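You operate a simulated robot arm through the tools that you are given. There is no shell and no other tool.

You are at the controls of a simulated two-armed robot. One attempt, no reset.

## Task
Hold the red banded bowl on the top of the long table steady with one hand, lift the blue banded tube out of it with the other and set it down on the top of the long table.

The check looks at the end state, three seconds after you hand in, the way a careful person would. Anything else that was tipped, shoved, dropped, spilled or broken makes it a failure.

## Robot
Two 6-joint arms with two-finger grippers on one trunk, on a base that moves. Base frame: it is fixed to the floor where the robot stands at the start and does not move with it; the origin is under the middle of the robot, x ahead of it, y to its left, z up. Lengths are in m, angles in degrees, forces in N, time in s.
The left shoulder is at the start at [0.03, 0.178, 0.938], the right one opposite. With the tool pointing down near the work surface each hand reaches from about 0.1 to 0.84 m from the robot's upright axis, wherever it stands, measured 20 degrees to its own side. Places, roughly: blue banded tube (4x4x10 cm) [2.1, 1.1, 0.9]; red banded bowl [2, 1, 1]; top of the long table [2, 1, 0.9]. Payload 2.54 kg a hand.
The TCP of each hand is the grasp point between the finger pads, 0.03 m short of the fingertips. In the tool frame z runs along the fingers and y along their closing line. The gripper opens to 0.116 m; its body begins 0.095 m behind the TCP.
Orientation is told as [roll, pitch, yaw] about the base's x, y, z axes, in that order, counted from this pose: with the fingers straight down and closing along the base's y, the tool's x points along the base's -x, its y along +y and its z along -z.

## Interface
- The arms move only by the tool drive_tool. It takes "left_plan", "right_plan" or both (then of equal length, played together; a hand with none holds still); each is one flat list of numbers, 7 for each row, row after row: the shift along the tool's x, y, z in m, then the turn, a rotation vector about the tool's x, y, z in degrees, then the closure, from 0 (fully open) to 1 (shut). In form: [x, y, z, rx, ry, rz, hand, x, y, z, rx, ry, rz, hand, ...]. A call has 1 to 20 rows; each row is the pose to reach, as a shift and turn from the pose commanded when the call began, along the tool's axes at that moment. Rows are played at 5 a second. More than 0.05 m and 8.6 degrees between two rows, or a gripper value outside its range, and nothing of the call is played. Where a pose cannot be reached the arm comes as near as it can. A force on the tool above 40 N (or 10 N above the force at the start of the call, whichever is more), or a blocked arm, ends the call early, and 0.2 s more pass. Each finger travels about 0.153 m/s and halts on what it meets, pressing with about 44 N; the grip force reading is that of the motor and also rises with nothing between the fingers. The clock runs only during rows and for 0.2 s after the last one: add rows that repeat a pose to give the fingers time. It gives the time, the measured TCP pose, the force on the tool (base axes), the opening and the grip force at its end, in the units of the frame above (readings bear some noise), with the torque about the TCP (base axes, N m) and any sound that the robot's microphone picked up, and new pictures: "pictures" is both (left out), scene, wrist or none (wrist: the cameras of the hands that moved).
- Cameras (640 x 400 px; columns grow to the right, rows downward): "scene" is now at [0.0481, -0.0153, 1.6756]; the picture's right is [-0.20, -0.98, 0.00], its down [-0.66, 0.14, -0.74] and it looks along [0.73, -0.15, -0.67] (base axes); focal length 259 px, centre (320, 200). "left" rides on the left gripper at [0.069, 0.015, -0.122] in its tool frame; the picture's right is [-0.21, 0.98, 0.00], its down [-0.83, -0.18, -0.53] and it looks along [-0.52, -0.11, 0.85] (tool axes); focal length 251 px, centre (320, 200). "right" rides on the right gripper at [0.069, -0.015, -0.122] in its tool frame; the picture's right is [0.21, 0.98, 0.00], its down [-0.83, 0.18, -0.53] and it looks along [-0.52, 0.11, 0.85] (tool axes); focal length 251 px, centre (320, 200). There is no depth. A picture from a camera that has moved, and an enlarged one, comes with that camera's place and axes in the base frame and with its lens. The place of the scene camera against the robot may be out by one fixed shift of up to 0.012 m in any direction.
- move_column(by): moves the trunk up (or, below 0, down) by that many m; the arms and the scene camera ride with it, the base frame stays. It gives what a move gives, with no picture.
- steer(legs): drives the robot by 1 to 6 legs, each [ahead, left, turn to the left] in m, m and degrees, along the robot's own axes; the way and the turn of a leg run together, so that a leg with both is an arc; at most 1.5 m and 180 degrees a leg. The arms and the cameras ride along, it lands a little off, and it stops where it bumps. It gives what a move gives, and a new picture of the scene camera.
- turn_head(pan, tilt): turns the head with the scene camera to pan (to the left, within 143 degrees either way) and tilt (down, from -29 to 69), counted from straight ahead of the robot. It gives what a move gives, and a new picture of the scene camera.
- zoom(camera, box): a new picture of the part [left, top, right, bottom] of that camera's present view, enlarged. It takes no simulated time.
- hand_in(): hands the job in; it is judged then, once.

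Places have to be worked out from the pictures, the camera data and where the tool is seen. Open the grippers and draw the arms clear of the work before you hand the job in, unless the task says otherwise.

The tools are called after "Call:" as a command line: name --argument value ..., lists and objects as JSON in quotes. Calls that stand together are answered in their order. drive_tool: Moves the arms, as the interface text tells. Its arguments: {"type":"object","properties":{"left_plan":{"type":"array"},"right_plan":{"type":"array"},"pictures":{"type":"string","enum":["both","scene","wrist","none"]}},"required":[]} The other tools are called the same way: move_column (by) moves the trunk up or down; steer (legs) drives the base; turn_head (pan, tilt) turns the head that bears the scene camera; zoom (camera, box) takes an enlarged picture of a part of a camera's view; hand_in () hands the job in.

At the start:

```text
time_s: 0.0
left_position: [0.5479, 0.1881, 1.1153]
left_orientation: [0.0, 0.1, 0.0]
left_force: [-0.1, -0.7, 0.2]
left_moment: [-0.04, 0.04, 0.0]
left_finger_gap: 0.116
left_gripper_force: 0.1
right_position: [0.5323, -0.2641, 1.1945]
right_orientation: [0.1, 0.1, 0.0]
right_force: [0.3, 0.8, 0.2]
right_moment: [0.0, 0.03, 0.0]
right_finger_gap: 0.1159
right_gripper_force: 0.1
trunk travel left (down, up): [-0.15, 0.39]
robot x, y, heading: [0.0006, -0.0035, -0.1]
head pan, tilt (commanded): [-11.8, 42.0]
```

scene: 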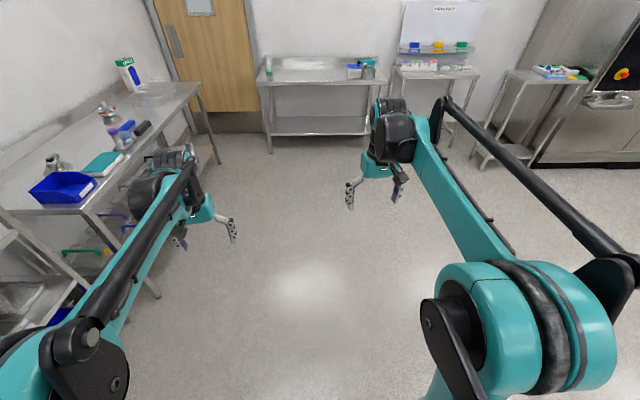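
right: 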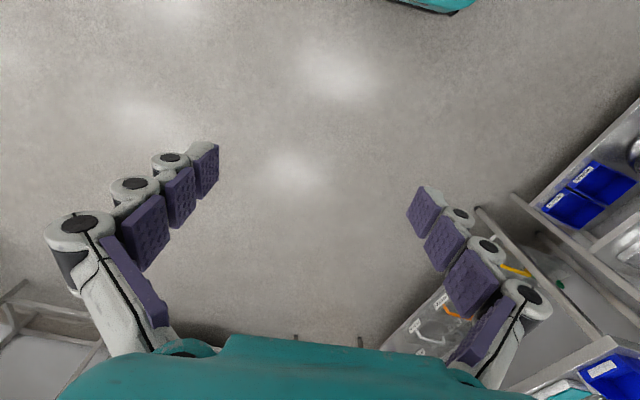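
left: 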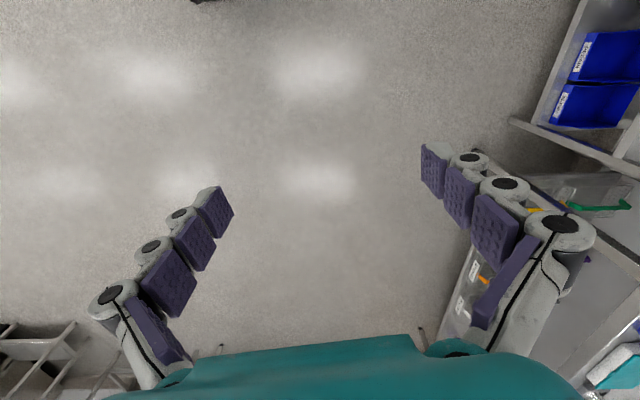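

The table with the bowl and tube seems to be on the left, running along x at about y≈1. I'll zoom on that part of the scene and turn the head to the left for a better look.

Call:
zoom --camera "scene" --box '[0, 40, 240, 220]'

Call:
turn_head --pan 28 --tilt 25

```text
2.22 times, centred on (120, 130) of scene
camera zoom: at [0.0481, -0.0153, 1.6756], right [-0.2, -0.98, 0.0], down [-0.66, 0.14, -0.74], along [0.73, -0.15, -0.67], focal length 576 px, centre (764, 356)
```

zoom: 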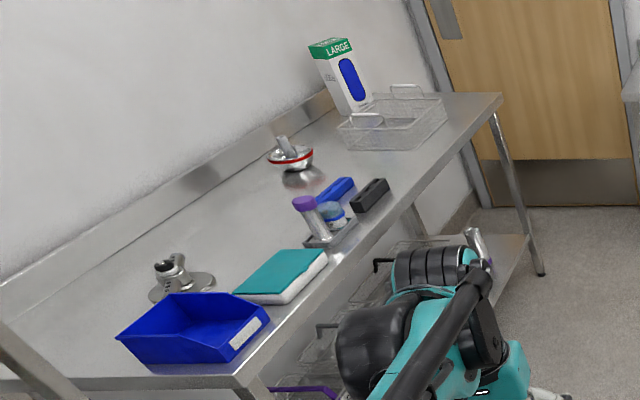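

```text
time_s: 1.1
left_position: [0.5485, 0.187, 1.1152]
left_orientation: [0.0, 0.0, 0.0]
left_force: [0.2, -1.0, 0.9]
left_moment: [-0.01, -0.01, -0.03]
left_finger_gap: 0.1159
left_gripper_force: 0.0
right_position: [0.5334, -0.2648, 1.1945]
right_orientation: [0.0, 0.0, 0.1]
right_force: [0.1, 0.3, 0.0]
right_moment: [0.0, -0.02, 0.0]
right_finger_gap: 0.1161
right_gripper_force: 0.2
trunk travel left (down, up): [-0.15, 0.39]
robot x, y, heading: [0.0007, 0.0013, 0.1]
head pan, tilt (commanded): [28.0, 25.0]
camera scene: at [0.0477, 0.0449, 1.7019], right [0.47, -0.88, 0.0], down [-0.37, -0.2, -0.91], along [0.8, 0.42, -0.42], focal length 259 px, centre (320, 200)
```

scene: 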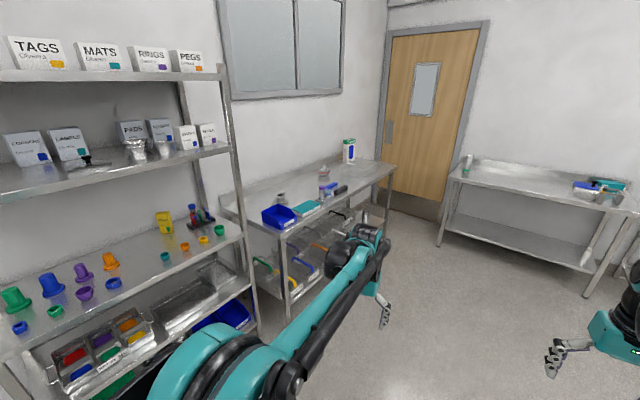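

The bowl with a red band and something standing in it is beyond the blue bin, near the wall. I'll zoom in for details.

Call:
zoom --camera "scene" --box '[300, 160, 380, 210]'

Call:
zoom --camera "scene" --box '[220, 130, 412, 250]'

```text
8.00 times, centred on (340, 185) of scene
camera zoom: at [0.0477, 0.0449, 1.7019], right [0.47, -0.88, 0.0], down [-0.37, -0.2, -0.91], along [0.8, 0.42, -0.42], focal length 2072 px, centre (160, 320)
```

zoom: 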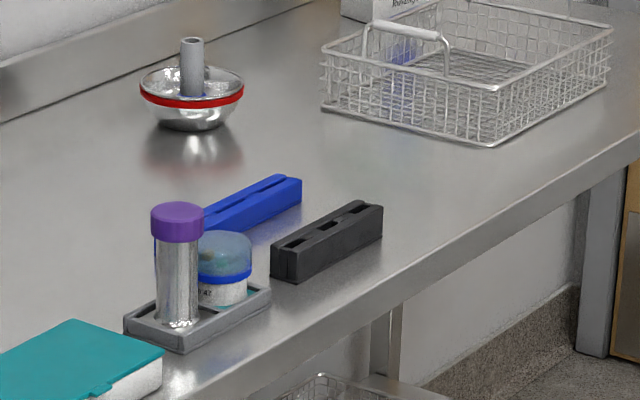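

```text
3.33 times, centred on (316, 190) of scene
camera zoom: at [0.0477, 0.0449, 1.7019], right [0.47, -0.88, 0.0], down [-0.37, -0.2, -0.91], along [0.8, 0.42, -0.42], focal length 863 px, centre (333, 233)
```

zoom: 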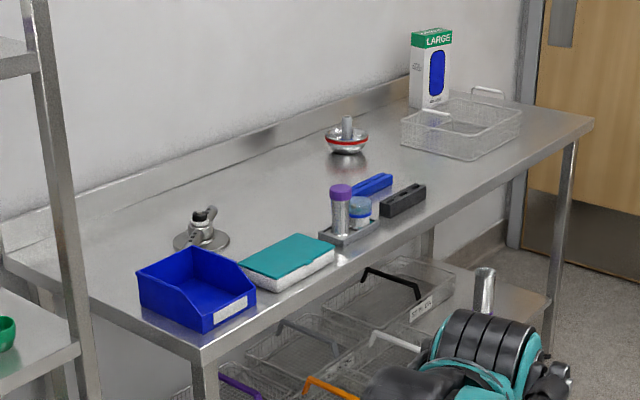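

The bowl is at about (2.06, 1.06) on a table rotated roughly −10° relative to my base frame, with the front edge about 0.41 m in front of the bowl. I'll raise the trunk for clearance, then drive ahead, turn about 80° left and slide right to stand off in front of the bowl.

Call:
move_column --by 0.15

Call:
steer --legs '[[0.95, 0, 0], [0, 0, 80]]'

```text
time_s: 2.8
left_position: [0.5473, 0.1874, 1.2646]
left_orientation: [0.0, -0.1, 0.0]
left_force: [-0.6, 0.1, 0.6]
left_moment: [-0.01, 0.01, -0.04]
left_finger_gap: 0.1157
left_gripper_force: 0.1
right_position: [0.5328, -0.2649, 1.3434]
right_orientation: [0.0, 0.1, 0.0]
right_force: [0.2, 0.1, -0.9]
right_moment: [0.02, 0.02, 0.0]
right_finger_gap: 0.1161
right_gripper_force: 0.1
trunk travel left (down, up): [-0.3, 0.24]
robot x, y, heading: [-0.0004, -0.0019, -0.2]
head pan, tilt (commanded): [28.0, 25.0]
```

```text
time_s: 11.2
left_position: [0.8679, 0.5766, 1.2658]
left_orientation: [0.0, -0.1, 79.8]
left_force: [0.6, -0.8, -0.4]
left_moment: [0.0, 0.01, 0.02]
left_finger_gap: 0.1161
left_gripper_force: 0.1
right_position: [1.3087, 0.4803, 1.3441]
right_orientation: [0.0, 0.0, 79.7]
right_force: [0.2, -0.8, 0.3]
right_moment: [0.01, 0.0, 0.0]
right_finger_gap: 0.116
right_gripper_force: 0.1
trunk travel left (down, up): [-0.3, 0.24]
robot x, y, heading: [0.952, 0.006, 79.8]
head pan, tilt (commanded): [28.0, 25.0]
camera scene: at [0.9159, 0.0637, 1.852], right [0.95, 0.3, 0.0], down [0.13, -0.4, -0.91], along [-0.28, 0.86, -0.42], focal length 259 px, centre (320, 200)
```

scene: 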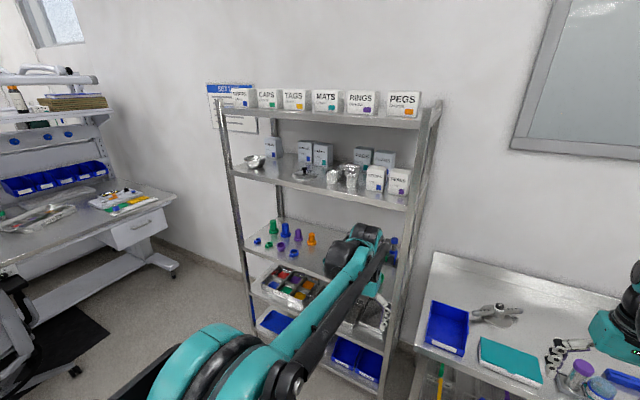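

The robot is at (0.95, 0.01) heading 80°. I'll turn the head toward the table on the right before sliding along it.

Call:
turn_head --pan -40 --tilt 35

```text
time_s: 12.6
left_position: [0.8673, 0.5761, 1.2656]
left_orientation: [0.1, 0.0, 79.7]
left_force: [0.3, -0.8, 0.9]
left_moment: [0.01, 0.02, 0.0]
left_finger_gap: 0.1159
left_gripper_force: 0.2
right_position: [1.3094, 0.4793, 1.344]
right_orientation: [0.0, -0.1, 79.7]
right_force: [-0.5, 0.8, 0.2]
right_moment: [0.01, -0.05, 0.02]
right_finger_gap: 0.116
right_gripper_force: 0.1
trunk travel left (down, up): [-0.3, 0.24]
robot x, y, heading: [0.9575, 0.0023, 79.6]
head pan, tilt (commanded): [-40.0, 35.0]
camera scene: at [1.0118, 0.0322, 1.8362], right [0.64, -0.77, 0.0], down [-0.44, -0.37, -0.82], along [0.63, 0.52, -0.57], focal length 259 px, centre (320, 200)
```

scene: 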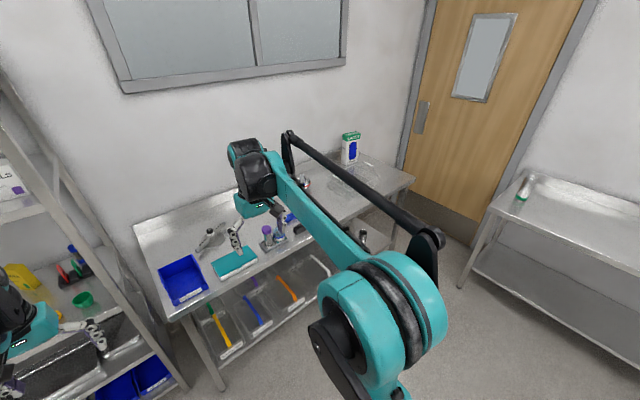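

Path along the table front is clear. I'll slide right 0.9 m and advance a little.

Call:
steer --legs '[[0, -0.9, 0], [0.15, 0, 0]]'

Call:
turn_head --pan 0 --tilt 45

```text
time_s: 18.3
left_position: [1.7739, 0.5631, 1.2648]
left_orientation: [0.0, 0.0, 79.8]
left_force: [0.0, 0.3, 0.2]
left_moment: [-0.05, -0.02, -0.03]
left_finger_gap: 0.1156
left_gripper_force: 0.0
right_position: [2.2163, 0.4683, 1.3442]
right_orientation: [0.0, 0.0, 79.8]
right_force: [0.0, -0.5, -0.6]
right_moment: [-0.02, 0.02, 0.0]
right_finger_gap: 0.1161
right_gripper_force: 0.1
trunk travel left (down, up): [-0.3, 0.24]
robot x, y, heading: [1.8589, -0.0105, 79.9]
head pan, tilt (commanded): [-40.0, 35.0]
camera scene: at [1.9198, 0.0194, 1.8362], right [0.64, -0.77, 0.0], down [-0.44, -0.37, -0.82], along [0.63, 0.52, -0.57], focal length 259 px, centre (320, 200)
```

scene: 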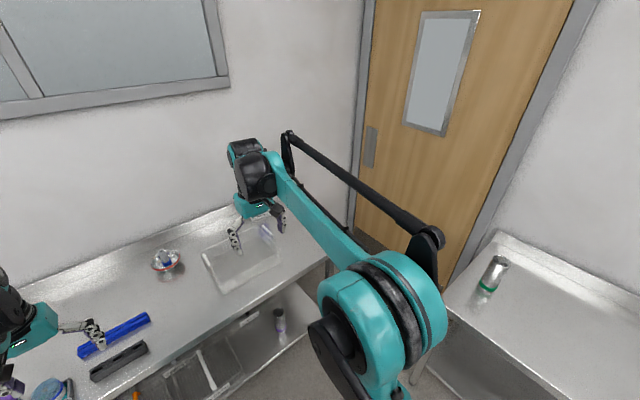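

```text
time_s: 19.3
left_position: [1.7736, 0.5626, 1.2639]
left_orientation: [0.1, 0.0, 79.9]
left_force: [-0.6, 0.0, -0.1]
left_moment: [-0.01, -0.04, 0.01]
left_finger_gap: 0.116
left_gripper_force: 0.0
right_position: [2.2158, 0.4686, 1.3437]
right_orientation: [0.0, 0.1, 79.8]
right_force: [-0.8, -0.3, -0.1]
right_moment: [-0.02, -0.02, 0.02]
right_finger_gap: 0.116
right_gripper_force: 0.1
trunk travel left (down, up): [-0.3, 0.24]
robot x, y, heading: [1.8641, -0.0124, 79.8]
head pan, tilt (commanded): [0.0, 45.0]
camera scene: at [1.8668, 0.0433, 1.8214], right [0.98, -0.18, 0.0], down [-0.13, -0.7, -0.71], along [0.13, 0.7, -0.71], focal length 259 px, centre (320, 200)
```

scene: 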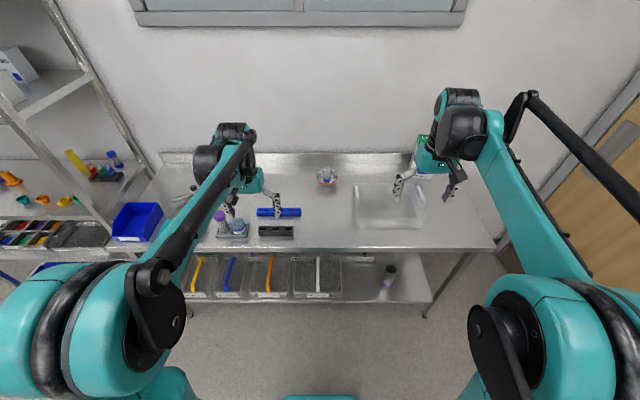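

The bowl now lies straight ahead with free space in front of it, between the black block and the wire basket. I'll zoom in to measure it.

Call:
zoom --camera "scene" --box '[296, 155, 360, 195]'

Call:
zoom --camera "scene" --box '[160, 110, 480, 310]'

```text
10.00 times, centred on (328, 175) of scene
camera zoom: at [1.8668, 0.0433, 1.8214], right [0.98, -0.18, 0.0], down [-0.13, -0.7, -0.71], along [0.13, 0.7, -0.71], focal length 2590 px, centre (240, 450)
```

zoom: 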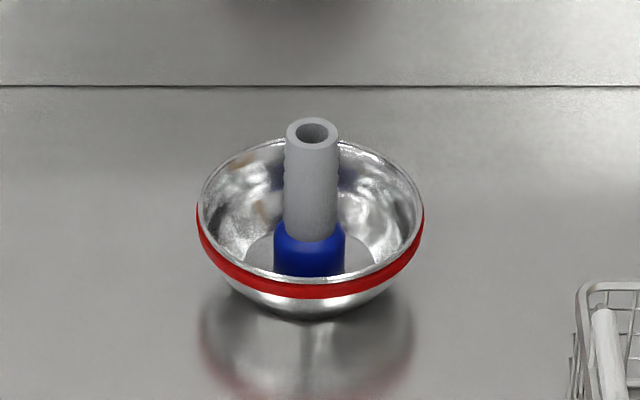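

```text
2.00 times, centred on (320, 210) of scene
camera zoom: at [1.8668, 0.0433, 1.8214], right [0.98, -0.18, 0.0], down [-0.13, -0.7, -0.71], along [0.13, 0.7, -0.71], focal length 518 px, centre (320, 180)
```

zoom: 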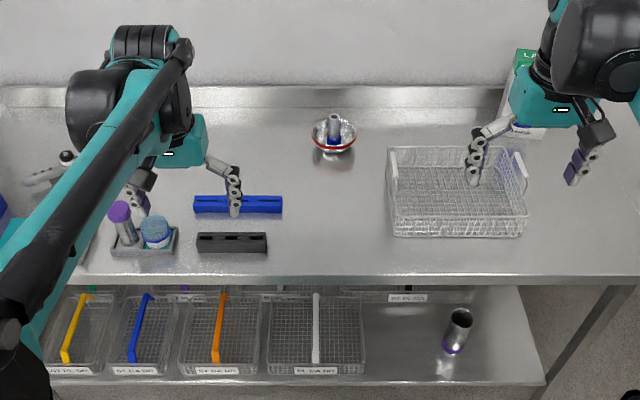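

The bowl has a rim about 11 cm wide at z≈0.95 centred near (2.09, 1.06), and the tube (2.6 cm pipe with a 4 cm blue foot) sticks up to about z≈1.00. I'll look at the finger shapes before planning the grasps.

Call:
zoom --camera "scene" --box '[376, 120, 504, 200]'

Call:
zoom --camera "scene" --box '[180, 150, 340, 250]'

Call:
zoom --camera "left" --box '[0, 0, 640, 400]'

Call:
zoom --camera "right" --box '[0, 0, 640, 400]'

```text
5.00 times, centred on (440, 160) of scene
camera zoom: at [1.8668, 0.0433, 1.8214], right [0.98, -0.18, 0.0], down [-0.13, -0.7, -0.71], along [0.13, 0.7, -0.71], focal length 1295 px, centre (-280, 400)
```

zoom: 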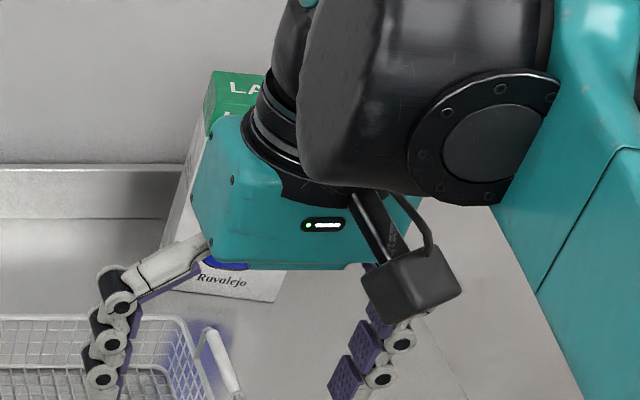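

```text
4.00 times, centred on (260, 200) of scene
camera zoom: at [1.8668, 0.0433, 1.8214], right [0.98, -0.18, 0.0], down [-0.13, -0.7, -0.71], along [0.13, 0.7, -0.71], focal length 1036 px, centre (560, 200)
```

zoom: 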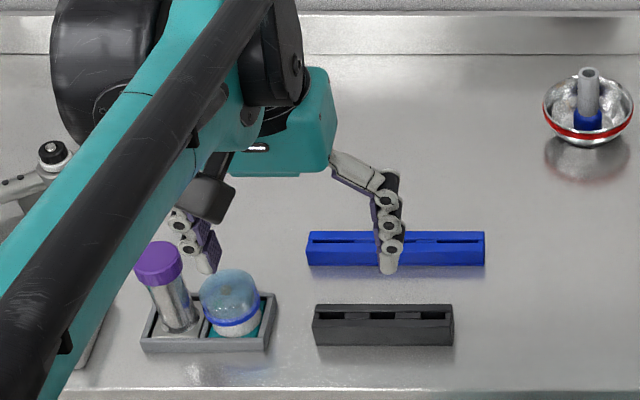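

```text
1.00 times, centred on (320, 200) of left (not enlarged: the box is as wide or as high as the picture)
camera zoom: at [1.7471, 0.4974, 1.3879], right [-0.92, 0.38, 0.0], down [0.32, 0.78, 0.53], along [0.2, 0.49, -0.85], focal length 251 px, centre (320, 200)
```

zoom: 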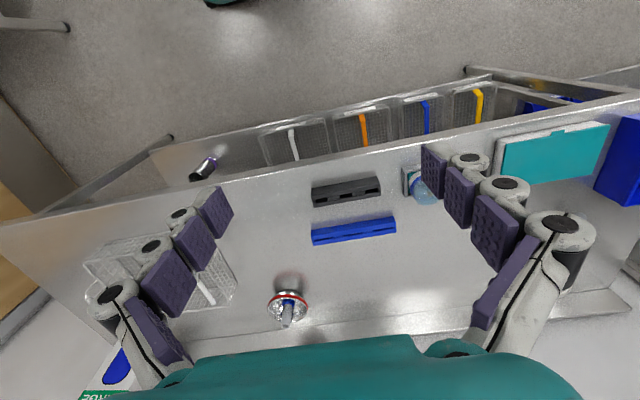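

```text
1.00 times, centred on (320, 200) of right (not enlarged: the box is as wide or as high as the picture)
camera zoom: at [2.2187, 0.398, 1.466], right [-1.0, -0.04, 0.0], down [-0.03, 0.85, 0.53], along [-0.02, 0.53, -0.85], focal length 251 px, centre (320, 200)
```

zoom: 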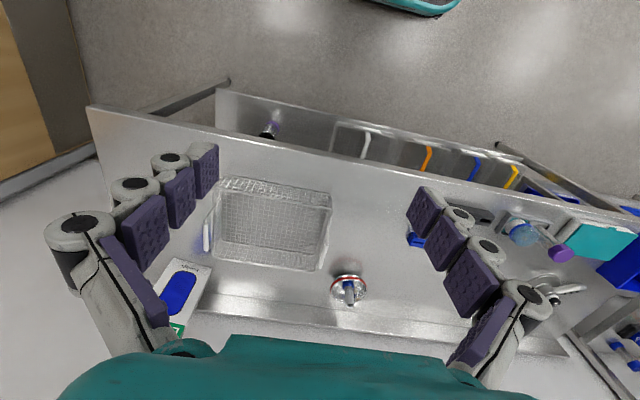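

I'll enlarge the bowl in both wrist cameras to triangulate its position.

Call:
zoom --camera "left" --box '[248, 280, 328, 330]'

Call:
zoom --camera "right" --box '[310, 262, 390, 312]'

```text
8.00 times, centred on (288, 305) of left
camera zoom: at [1.7471, 0.4974, 1.3879], right [-0.92, 0.38, 0.0], down [0.32, 0.78, 0.53], along [0.2, 0.49, -0.85], focal length 2012 px, centre (576, -640)
```

zoom: 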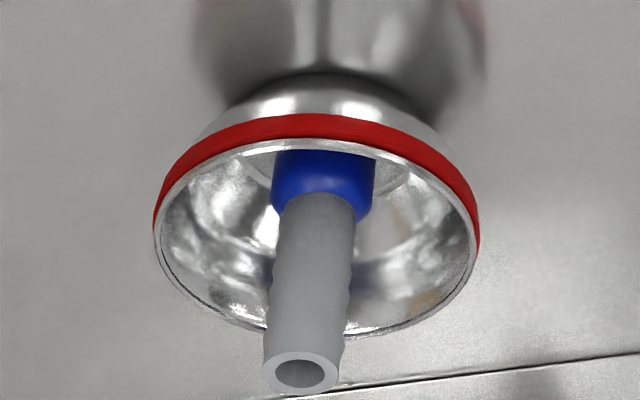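

```text
8.00 times, centred on (350, 287) of right
camera zoom: at [2.2187, 0.398, 1.466], right [-1.0, -0.04, 0.0], down [-0.03, 0.85, 0.53], along [-0.02, 0.53, -0.85], focal length 2012 px, centre (80, -496)
```

zoom: 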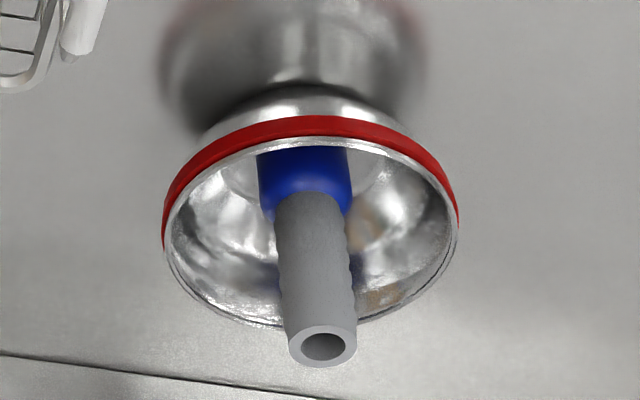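

Triangulation puts the bowl rim centre at about (2.10, 1.096, 0.916), the tube top at z≈0.969 and so the table top near z≈0.865. I need the finger thickness for the rim grasp, so I'll zoom in on the fingers.

Call:
zoom --camera "left" --box '[120, 170, 280, 270]'

Call:
zoom --camera "scene" --box '[255, 175, 303, 225]'

```text
4.00 times, centred on (200, 220) of left
camera zoom: at [1.7471, 0.4974, 1.3879], right [-0.92, 0.38, 0.0], down [0.32, 0.78, 0.53], along [0.2, 0.49, -0.85], focal length 1006 px, centre (800, 120)
```

zoom: 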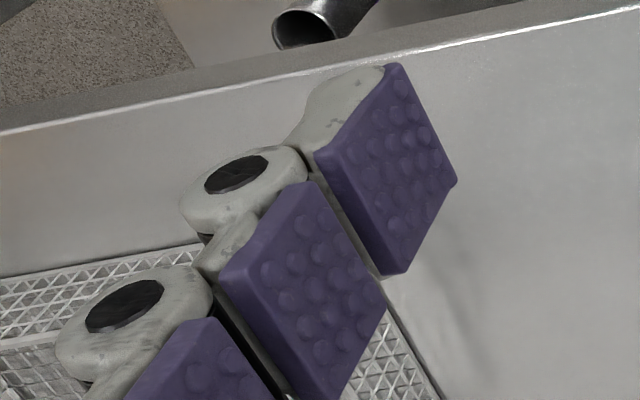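

```text
8.00 times, centred on (279, 200) of scene
camera zoom: at [1.8668, 0.0433, 1.8214], right [0.98, -0.18, 0.0], down [-0.13, -0.7, -0.71], along [0.13, 0.7, -0.71], focal length 2072 px, centre (648, 200)
```

zoom: 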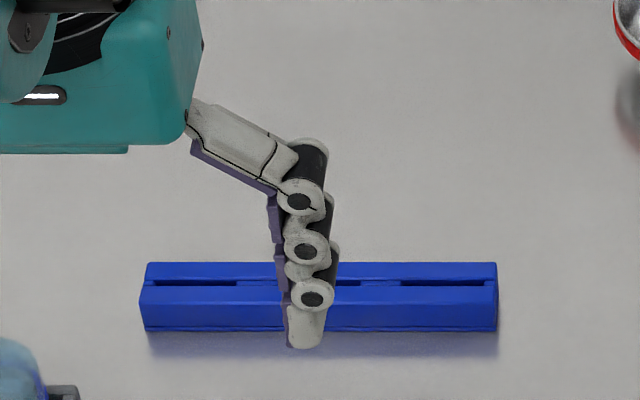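

The fingers are about 1.5–2 cm thick, so a rim pinch is feasible. Before moving closer I'll tilt the head fully down to see how far the base reaches toward the table.

Call:
turn_head --pan 0 --tilt 69

```text
time_s: 20.2
left_position: [1.7743, 0.5625, 1.2663]
left_orientation: [0.0, 0.0, 79.8]
left_force: [-0.4, 0.5, 0.8]
left_moment: [0.01, 0.01, 0.02]
left_finger_gap: 0.1159
left_gripper_force: 0.2
right_position: [2.2154, 0.468, 1.3433]
right_orientation: [0.0, 0.0, 79.8]
right_force: [-0.9, 0.0, -0.2]
right_moment: [0.01, -0.01, -0.02]
right_finger_gap: 0.1162
right_gripper_force: 0.2
trunk travel left (down, up): [-0.3, 0.24]
robot x, y, heading: [1.8589, -0.0102, 79.9]
head pan, tilt (commanded): [0.0, 68.8]
camera scene: at [1.8621, 0.0178, 1.7926], right [0.98, -0.18, 0.0], down [-0.16, -0.92, -0.36], along [0.06, 0.36, -0.93], focal length 259 px, centre (320, 200)
```

scene: 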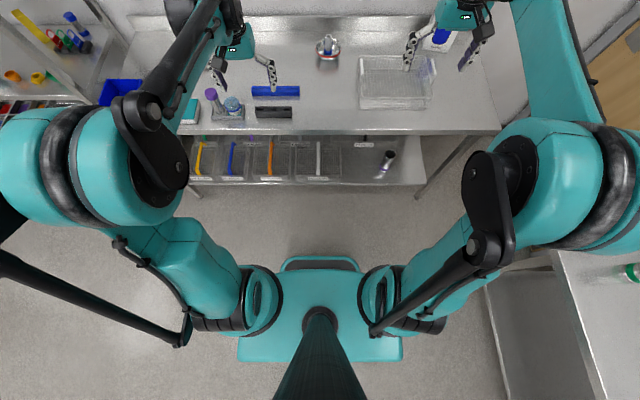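

The base front reaches about 0.25–0.28 m ahead of the axis and the table edge is about 0.70 m ahead. Advancing 0.39 m puts the bowl about 0.74 m ahead with the base still clear; I also shift 0.035 m right to centre on it.

Call:
steer --legs '[[0.3, -0.036, 0]]'

```text
time_s: 22.3
left_position: [1.8615, 0.8514, 1.2644]
left_orientation: [0.0, 0.0, 79.8]
left_force: [0.0, 0.9, -0.1]
left_moment: [-0.01, 0.02, 0.01]
left_finger_gap: 0.1158
left_gripper_force: 0.0
right_position: [2.3029, 0.7563, 1.3444]
right_orientation: [-0.1, 0.0, 79.8]
right_force: [0.5, 0.1, 0.2]
right_moment: [0.02, 0.0, -0.02]
right_finger_gap: 0.1158
right_gripper_force: 0.0
trunk travel left (down, up): [-0.3, 0.24]
robot x, y, heading: [1.9451, 0.2808, 79.4]
head pan, tilt (commanded): [0.0, 68.8]
camera scene: at [1.9504, 0.3065, 1.7925], right [0.98, -0.18, 0.0], down [-0.16, -0.92, -0.36], along [0.06, 0.36, -0.93], focal length 259 px, centre (320, 200)
```

scene: 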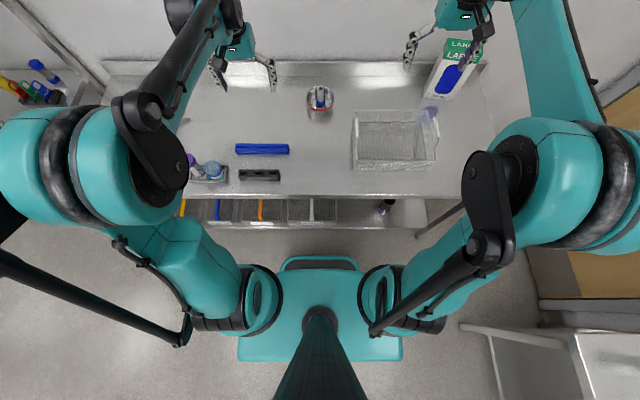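

The bowl is now centred, 0.83 m ahead, and the edge is about 0.40 m from my axis while the base front is ≤0.28 m. I'll advance another 0.10 m.

Call:
steer --legs '[[0.1, 0, 0.5]]'

```text
time_s: 23.4
left_position: [1.8736, 0.9482, 1.2639]
left_orientation: [0.0, 0.0, 80.4]
left_force: [-0.2, -0.1, 0.0]
left_moment: [-0.08, 0.03, 0.01]
left_finger_gap: 0.1162
left_gripper_force: 0.0
right_position: [2.3169, 0.8567, 1.343]
right_orientation: [-0.1, 0.1, 80.3]
right_force: [0.8, 0.1, -0.2]
right_moment: [-0.01, 0.03, 0.04]
right_finger_gap: 0.116
right_gripper_force: 0.1
trunk travel left (down, up): [-0.3, 0.24]
robot x, y, heading: [1.9664, 0.3742, 80.3]
head pan, tilt (commanded): [0.0, 68.8]
camera scene: at [1.9672, 0.4046, 1.7925], right [0.99, -0.17, 0.0], down [-0.16, -0.92, -0.36], along [0.06, 0.36, -0.93], focal length 259 px, centre (320, 200)
```

scene: 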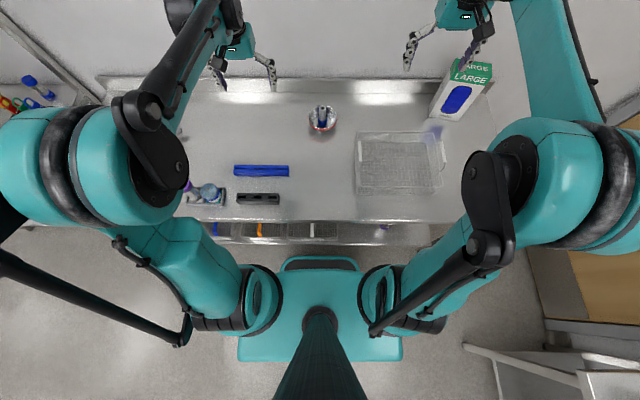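

The robot now stands with the bowl centre about 0.73 m ahead and 1 cm right. I'll aim the head at the bowl, then bring the left hand, tilted 15° outward and partly closed, to a hover above the bowl's left rim.

Call:
turn_head --pan 0 --tilt 55

Call:
drive_tool --left_plan '[-0.023, -0.01256, 0.0241, 1.875, 0, 0, 0.3, -0.046, -0.0251, 0.0482, 3.75, 0, 0, 0.6, -0.069, -0.0377, 0.0723, 5.625, 0, 0, 0.776, -0.092, -0.0502, 0.0964, 7.5, 0, 0, 0.776, -0.115, -0.0628, 0.1205, 9.375, 0, 0, 0.776, -0.138, -0.0754, 0.1446, 11.25, 0, 0, 0.776, -0.161, -0.0879, 0.1687, 13.125, 0, 0, 0.776, -0.184, -0.1005, 0.193, 15, 0, 0, 0.776, -0.184, -0.1005, 0.193, 15, 0, 0, 0.776]'

```text
time_s: 24.2
left_position: [1.8741, 0.9468, 1.2657]
left_orientation: [0.0, 0.0, 80.4]
left_force: [0.1, 0.0, -0.7]
left_moment: [0.01, 0.0, 0.01]
left_finger_gap: 0.1159
left_gripper_force: 0.1
right_position: [2.3165, 0.856, 1.3427]
right_orientation: [0.1, 0.0, 80.3]
right_force: [-0.4, -0.7, -0.2]
right_moment: [0.05, -0.01, 0.0]
right_finger_gap: 0.116
right_gripper_force: 0.1
trunk travel left (down, up): [-0.3, 0.24]
robot x, y, heading: [1.9653, 0.3765, 80.1]
head pan, tilt (commanded): [0.0, 55.0]
camera scene: at [1.9697, 0.4191, 1.8079], right [0.99, -0.17, 0.0], down [-0.14, -0.81, -0.57], along [0.1, 0.56, -0.82], focal length 259 px, centre (320, 200)
```

scene: 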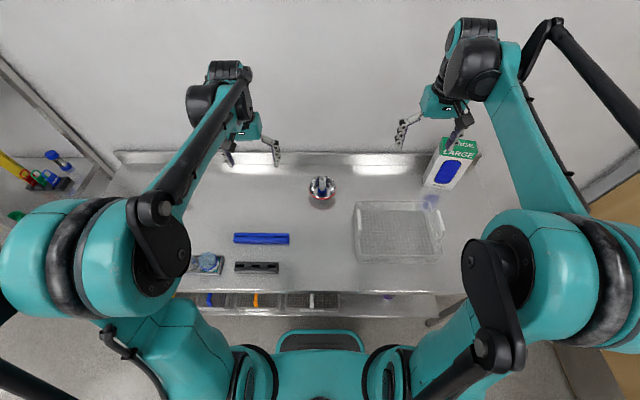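

```text
time_s: 26.2
left_position: [2.0044, 1.1116, 1.0732]
left_orientation: [-15.1, 0.0, 80.4]
left_force: [-0.8, 0.0, -0.3]
left_moment: [0.04, -0.03, -0.01]
left_finger_gap: 0.026
left_gripper_force: 0.0
right_position: [2.3163, 0.8545, 1.3445]
right_orientation: [-0.1, 0.0, 80.3]
right_force: [-0.8, -0.3, -0.7]
right_moment: [0.04, 0.01, -0.01]
right_finger_gap: 0.1162
right_gripper_force: 0.0
trunk travel left (down, up): [-0.3, 0.24]
robot x, y, heading: [1.9651, 0.3776, 80.4]
head pan, tilt (commanded): [0.0, 55.0]
camera scene: at [1.9695, 0.4182, 1.808], right [0.99, -0.17, 0.0], down [-0.14, -0.81, -0.57], along [0.1, 0.57, -0.82], focal length 259 px, centre (320, 200)
camera left: at [1.9465, 1.0503, 1.1871], right [-0.89, 0.37, -0.25], down [0.17, 0.81, 0.56], along [0.41, 0.46, -0.79], focal length 251 px, centre (320, 200)
```

scene: 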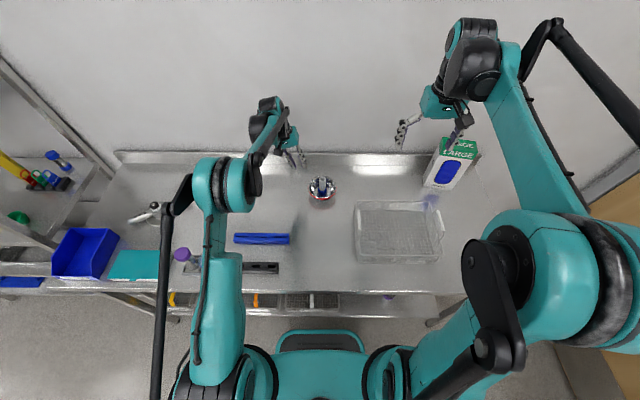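
left: 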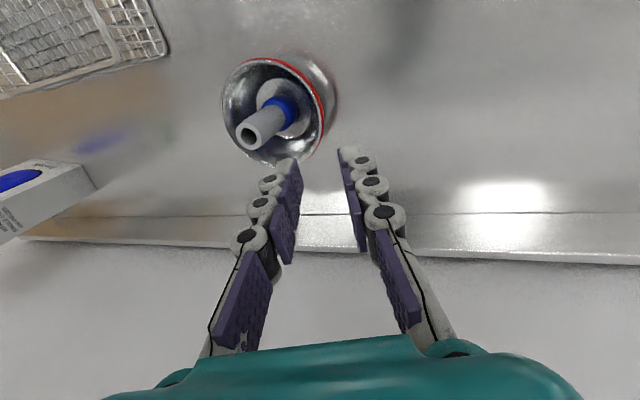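

The left hand hovers just beyond the bowl's back-left in this view. I'll zoom in the left wrist view to measure the bowl again from close up.

Call:
zoom --camera "left" --box '[200, 40, 400, 165]'

Call:
zoom --camera "scene" --box '[250, 130, 378, 210]'

```text
3.20 times, centred on (300, 102) of left
camera zoom: at [1.9465, 1.0503, 1.1871], right [-0.89, 0.37, -0.25], down [0.17, 0.81, 0.56], along [0.41, 0.46, -0.79], focal length 805 px, centre (384, 512)
```

zoom: 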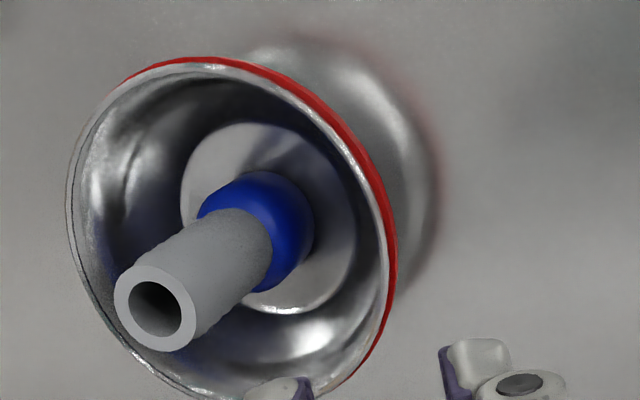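

```text
5.00 times, centred on (314, 170) of scene
camera zoom: at [1.9695, 0.4182, 1.808], right [0.99, -0.17, 0.0], down [-0.14, -0.81, -0.57], along [0.1, 0.57, -0.82], focal length 1295 px, centre (350, 350)
```

zoom: 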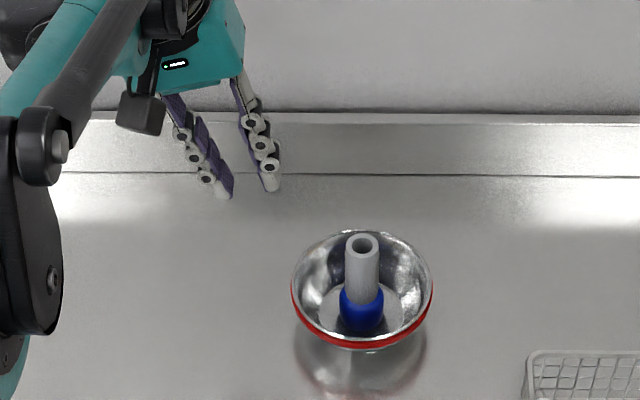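

The bowl centre refines to about (2.100, 1.090) with the rim at z≈0.918, and the current approach axis points right at the left rim. I'll descend to about 5 cm short of the grasp and look again.

Call:
drive_tool --left_plan '[0.001, 0, 0.025, 0, 0, 0, 0.776, 0.0025, 0, 0.05, 0, 0, 0, 0.776, 0.004, 0, 0.075, 0, 0, 0, 0.776, 0.005, 0, 0.1, 0, 0, 0, 0.776, 0.005, 0, 0.1, 0, 0, 0, 0.776]'

Call:
zoom --camera "scene" --box '[280, 160, 376, 220]'

Call:
zoom --camera "left" --box '[160, 60, 416, 220]'

```text
time_s: 27.4
left_position: [2.0281, 1.1016, 0.9745]
left_orientation: [-15.1, 0.0, 80.4]
left_force: [0.3, -0.1, -0.9]
left_moment: [0.04, 0.02, -0.02]
left_finger_gap: 0.0259
left_gripper_force: 0.1
right_position: [2.3175, 0.8571, 1.3434]
right_orientation: [0.0, 0.0, 80.4]
right_force: [0.6, 0.3, 1.2]
right_moment: [0.04, 0.0, 0.02]
right_finger_gap: 0.116
right_gripper_force: 0.1
trunk travel left (down, up): [-0.3, 0.24]
robot x, y, heading: [1.9651, 0.3753, 80.5]
head pan, tilt (commanded): [0.0, 55.0]
camera scene: at [1.9696, 0.4191, 1.808], right [0.99, -0.17, 0.0], down [-0.14, -0.81, -0.57], along [0.1, 0.57, -0.82], focal length 259 px, centre (320, 200)
camera left: at [1.971, 1.0417, 1.0901], right [-0.89, 0.37, -0.25], down [0.17, 0.81, 0.56], along [0.41, 0.46, -0.79], focal length 251 px, centre (320, 200)
```

scene: 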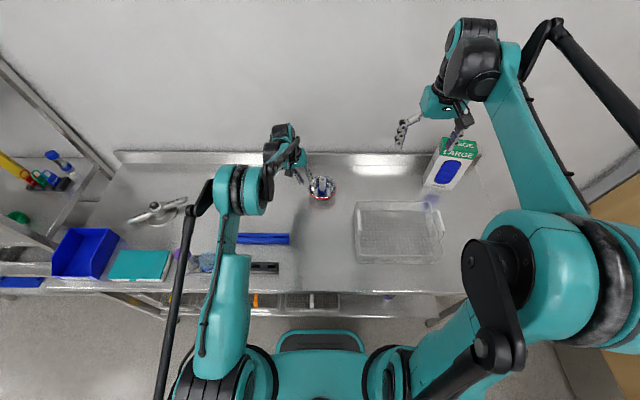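
left: 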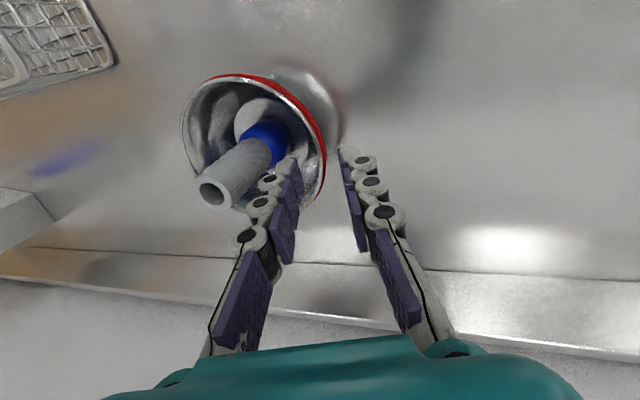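

```text
6.67 times, centred on (328, 190) of scene
camera zoom: at [1.9696, 0.4191, 1.808], right [0.99, -0.17, 0.0], down [-0.14, -0.81, -0.57], along [0.1, 0.57, -0.82], focal length 1727 px, centre (267, 267)
```

zoom: 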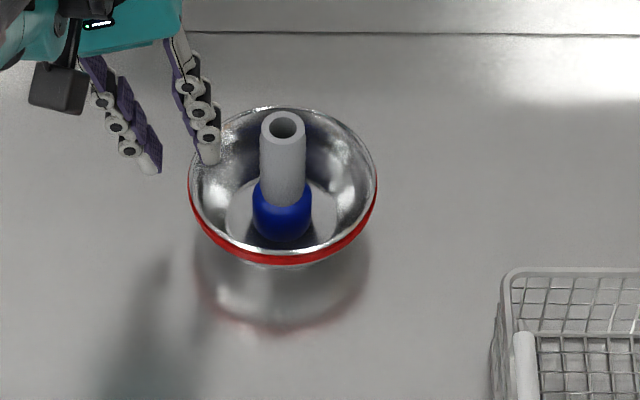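

```text
2.50 times, centred on (288, 140) of left
camera zoom: at [1.971, 1.0417, 1.0901], right [-0.89, 0.37, -0.25], down [0.17, 0.81, 0.56], along [0.41, 0.46, -0.79], focal length 629 px, centre (400, 350)
```

zoom: 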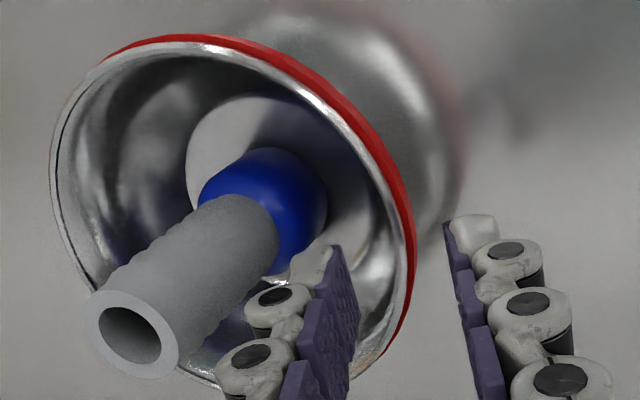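

The approach axis meets the rim wall to within about 3 mm, inner finger clear of the tube. I'll go in the last ~4.8 cm with a 2 mm shift to the left, fingers still straddling the wall.

Call:
drive_tool --left_plan '[0, 0.001, 0.012, 0, 0, 0, 0.776, 0, 0.002, 0.024, 0, 0, 0, 0.776, 0, 0.002, 0.036, 0, 0, 0, 0.776, 0, 0.002, 0.046, 0, 0, 0, 0.776, 0, 0.002, 0.046, 0, 0, 0, 0.776]'

Call:
zoom --camera "scene" --box '[280, 160, 376, 220]'

Call:
zoom --camera "left" --box '[160, 60, 416, 220]'

```text
time_s: 28.6
left_position: [2.0377, 1.1013, 0.93]
left_orientation: [-14.9, 0.0, 80.3]
left_force: [1.3, -0.1, -0.5]
left_moment: [-0.02, -0.06, 0.01]
left_finger_gap: 0.0262
left_gripper_force: 0.0
right_position: [2.3168, 0.8561, 1.343]
right_orientation: [0.0, 0.0, 80.4]
right_force: [0.9, 1.0, -0.5]
right_moment: [-0.01, -0.01, 0.05]
right_finger_gap: 0.1159
right_gripper_force: 0.0
trunk travel left (down, up): [-0.3, 0.24]
robot x, y, heading: [1.9653, 0.3762, 80.4]
head pan, tilt (commanded): [0.0, 55.0]
camera scene: at [1.9698, 0.4195, 1.808], right [0.99, -0.17, 0.0], down [-0.14, -0.81, -0.57], along [0.1, 0.57, -0.82], focal length 259 px, centre (320, 200)
camera left: at [1.9809, 1.0405, 1.0452], right [-0.89, 0.37, -0.25], down [0.18, 0.81, 0.56], along [0.41, 0.46, -0.79], focal length 251 px, centre (320, 200)
```

scene: 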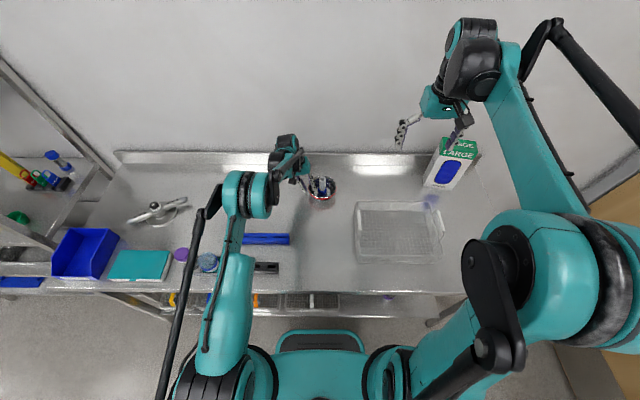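
left: 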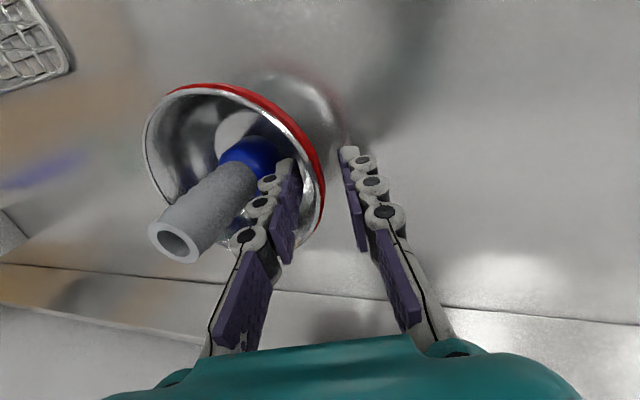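

```text
6.67 times, centred on (328, 190) of scene
camera zoom: at [1.9698, 0.4195, 1.808], right [0.99, -0.17, 0.0], down [-0.14, -0.81, -0.57], along [0.1, 0.57, -0.82], focal length 1727 px, centre (267, 267)
```

zoom: 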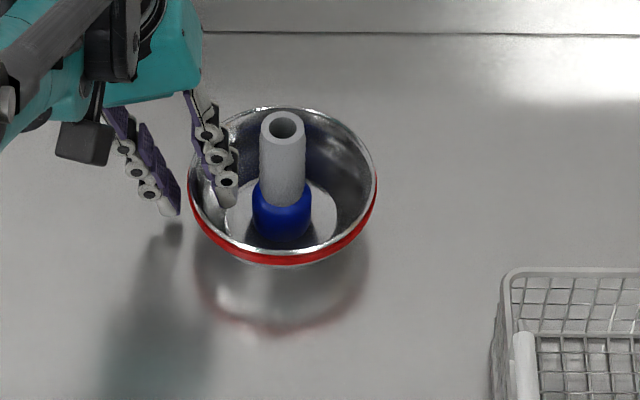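

```text
2.50 times, centred on (288, 140) of left
camera zoom: at [1.9809, 1.0405, 1.0452], right [-0.89, 0.37, -0.25], down [0.18, 0.81, 0.56], along [0.41, 0.46, -0.79], focal length 629 px, centre (400, 350)
```

zoom: 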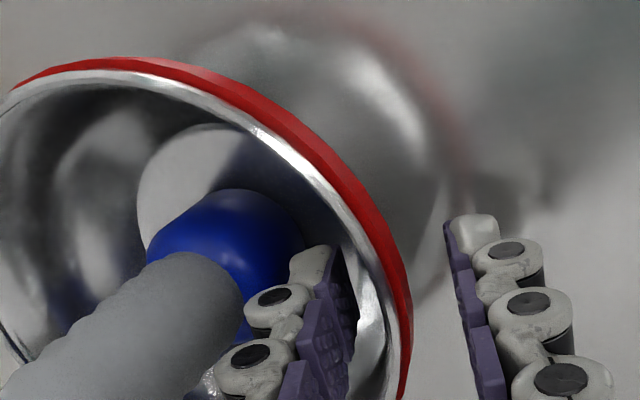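

The fingers straddle the left rim wall well centred, with the tips about 17 mm below the rim. I'll close slowly on the rim and check.

Call:
drive_tool --left_plan '[0, 0, 0, 0, 0, 0, 0.82, 0, 0, 0, 0, 0, 0, 0.86, 0, 0, 0, 0, 0, 0, 0.9, 0, 0, 0, 0, 0, 0, 0.94, 0, 0, 0, 0, 0, 0, 1.0, 0, 0, 0, 0, 0, 0, 1.0]'

Call:
zoom --camera "scene" --box '[280, 160, 376, 220]'

Call:
zoom --camera "left" --box '[160, 60, 416, 220]'

```text
time_s: 30.0
left_position: [2.0388, 1.1008, 0.9327]
left_orientation: [-15.0, 0.0, 80.3]
left_force: [3.9, -0.3, 12.0]
left_moment: [0.28, -1.18, -0.14]
left_finger_gap: 0.0075
left_gripper_force: 34.8
right_position: [2.3173, 0.8551, 1.343]
right_orientation: [0.1, 0.0, 80.4]
right_force: [-0.7, -0.2, -0.3]
right_moment: [0.04, 0.02, 0.02]
right_finger_gap: 0.1161
right_gripper_force: 0.1
trunk travel left (down, up): [-0.3, 0.24]
robot x, y, heading: [1.9665, 0.3739, 80.2]
head pan, tilt (commanded): [0.0, 55.0]
camera scene: at [1.9702, 0.4177, 1.8081], right [0.99, -0.17, 0.0], down [-0.14, -0.81, -0.57], along [0.1, 0.57, -0.82], focal length 259 px, centre (320, 200)
camera left: at [1.9814, 1.0395, 1.0464], right [-0.89, 0.37, -0.25], down [0.18, 0.81, 0.56], along [0.41, 0.46, -0.79], focal length 251 px, centre (320, 200)
```

scene: 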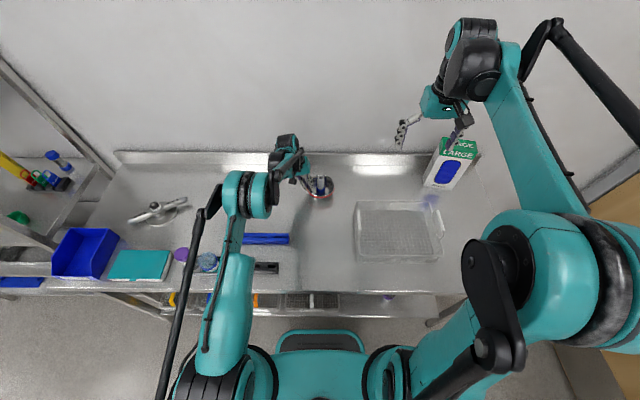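
left: 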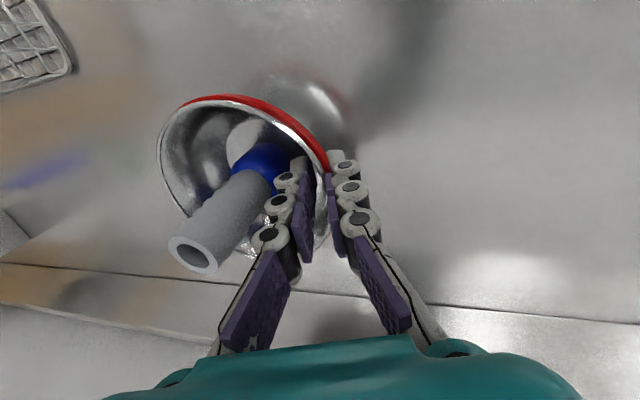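

```text
6.67 times, centred on (328, 190) of scene
camera zoom: at [1.9702, 0.4177, 1.8081], right [0.99, -0.17, 0.0], down [-0.14, -0.81, -0.57], along [0.1, 0.57, -0.82], focal length 1727 px, centre (267, 267)
```

zoom: 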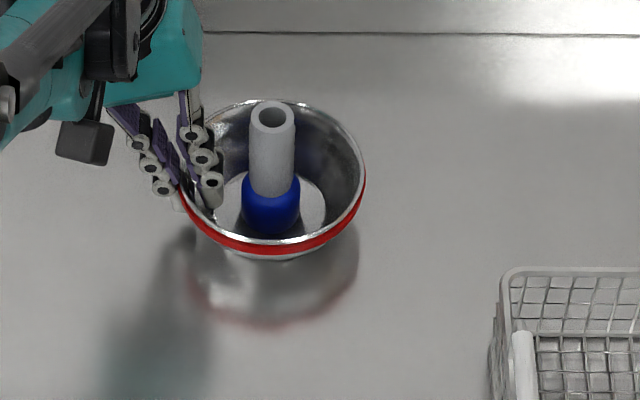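

```text
2.50 times, centred on (288, 140) of left
camera zoom: at [1.9814, 1.0395, 1.0464], right [-0.89, 0.37, -0.25], down [0.18, 0.81, 0.56], along [0.41, 0.46, -0.79], focal length 629 px, centre (400, 350)
```

zoom: 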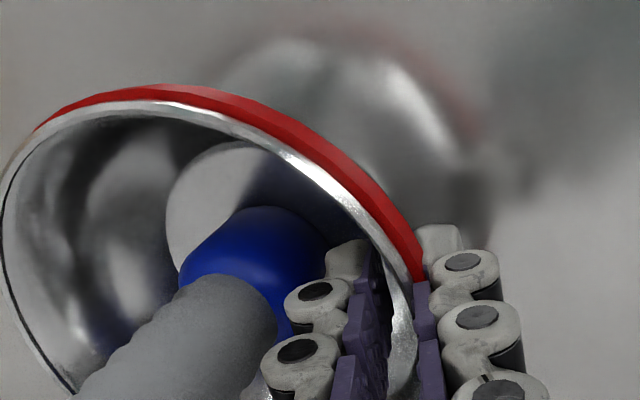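

The grip is firm (gap 7.5 mm, 35 N); the bowl only settled a few mm and still looks level. Next I turn the right hand in place by 90° so its fingers close fore-aft, keeping it high.

Call:
drive_tool --right_plan '[0, 0, 0, 0, 0, -7.5, 0.2, 0, 0, 0, 0, 0, -15, 0.4, 0, 0, 0, 0, 0, -22.5, 0.5, 0, 0, 0, 0, 0, -30, 0.57, 0, 0, 0, 0, 0, -37.5, 0.57, 0, 0, 0, 0, 0, -45, 0.57, 0, 0, 0, 0, 0, -52.5, 0.57, 0, 0, 0, 0, 0, -60, 0.57, 0, 0, 0, 0, 0, -67.5, 0.57, 0, 0, 0, 0, 0, -75, 0.57, 0, 0, 0, 0, 0, -82.5, 0.57, 0, 0, 0, 0, 0, -90, 0.57, 0, 0, 0, 0, 0, -90, 0.57]'

```text
time_s: 32.8
left_position: [2.0374, 1.1005, 0.9324]
left_orientation: [-15.0, 0.1, 80.3]
left_force: [2.1, -2.0, 8.7]
left_moment: [0.16, -0.94, -0.2]
left_finger_gap: 0.0075
left_gripper_force: 35.7
right_position: [2.3167, 0.855, 1.3442]
right_orientation: [0.0, 0.1, 170.5]
right_force: [0.7, -0.2, -1.0]
right_moment: [0.0, 0.01, 0.02]
right_finger_gap: 0.05
right_gripper_force: 0.1
trunk travel left (down, up): [-0.3, 0.24]
robot x, y, heading: [1.9684, 0.3779, 80.3]
head pan, tilt (commanded): [0.0, 55.0]
camera scene: at [1.97, 0.4179, 1.808], right [0.99, -0.17, 0.0], down [-0.14, -0.81, -0.57], along [0.1, 0.57, -0.82], focal length 259 px, centre (320, 200)
camera right: at [2.3873, 0.8592, 1.4665], right [0.05, -1.0, 0.0], down [-0.84, -0.04, 0.53], along [-0.53, -0.03, -0.85], focal length 251 px, centre (320, 200)
```

scene: 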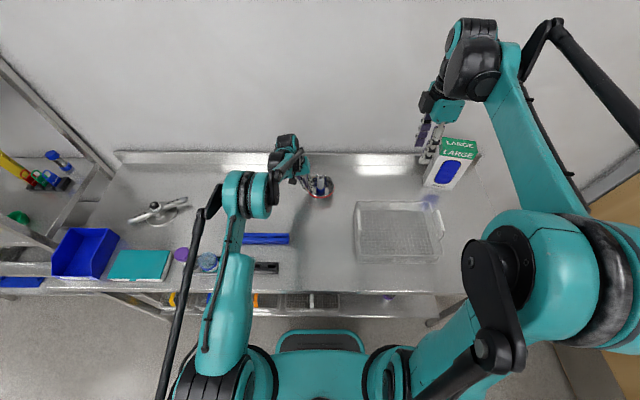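
right: 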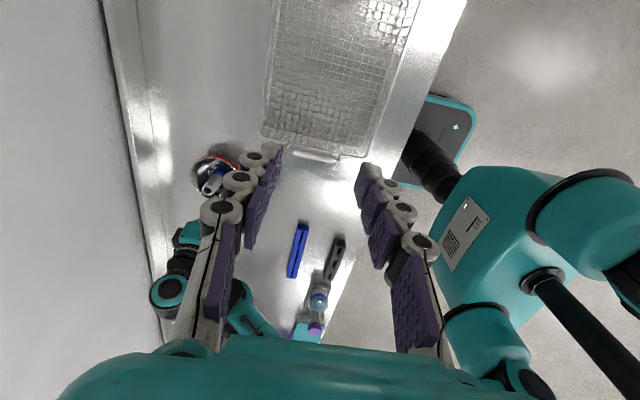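

The right hand is now at yaw 170.5° and sees the bowl. I'll zoom in its view to check the bowl's level and the tube's position.

Call:
zoom --camera "right" --box '[176, 140, 256, 190]'

Call:
zoom --camera "scene" --box '[288, 165, 352, 205]'

```text
8.00 times, centred on (216, 165) of right
camera zoom: at [2.3873, 0.8592, 1.4665], right [0.05, -1.0, 0.0], down [-0.84, -0.04, 0.53], along [-0.53, -0.03, -0.85], focal length 2012 px, centre (1152, 480)
```

zoom: 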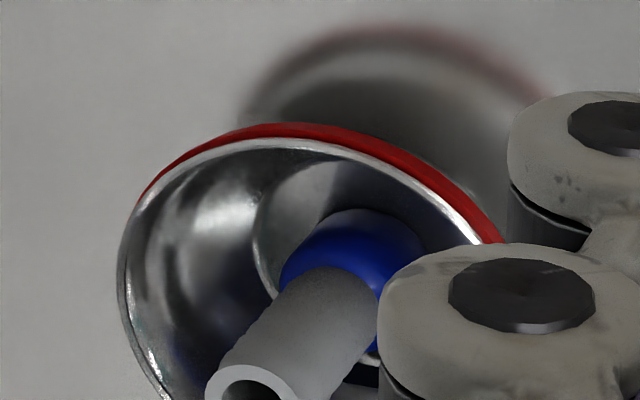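

```text
10.00 times, centred on (320, 185) of scene
camera zoom: at [1.97, 0.4179, 1.808], right [0.99, -0.17, 0.0], down [-0.14, -0.81, -0.57], along [0.1, 0.57, -0.82], focal length 2590 px, centre (320, 350)
```

zoom: 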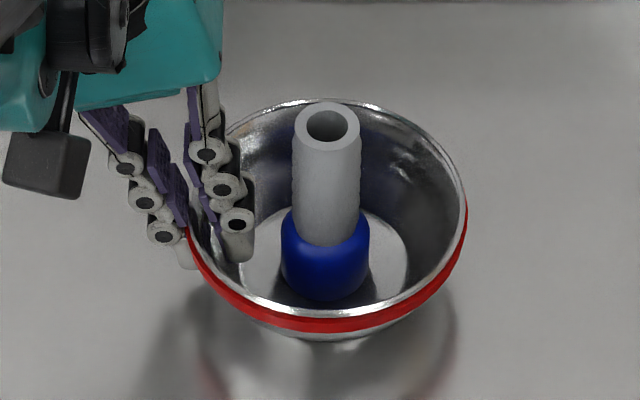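

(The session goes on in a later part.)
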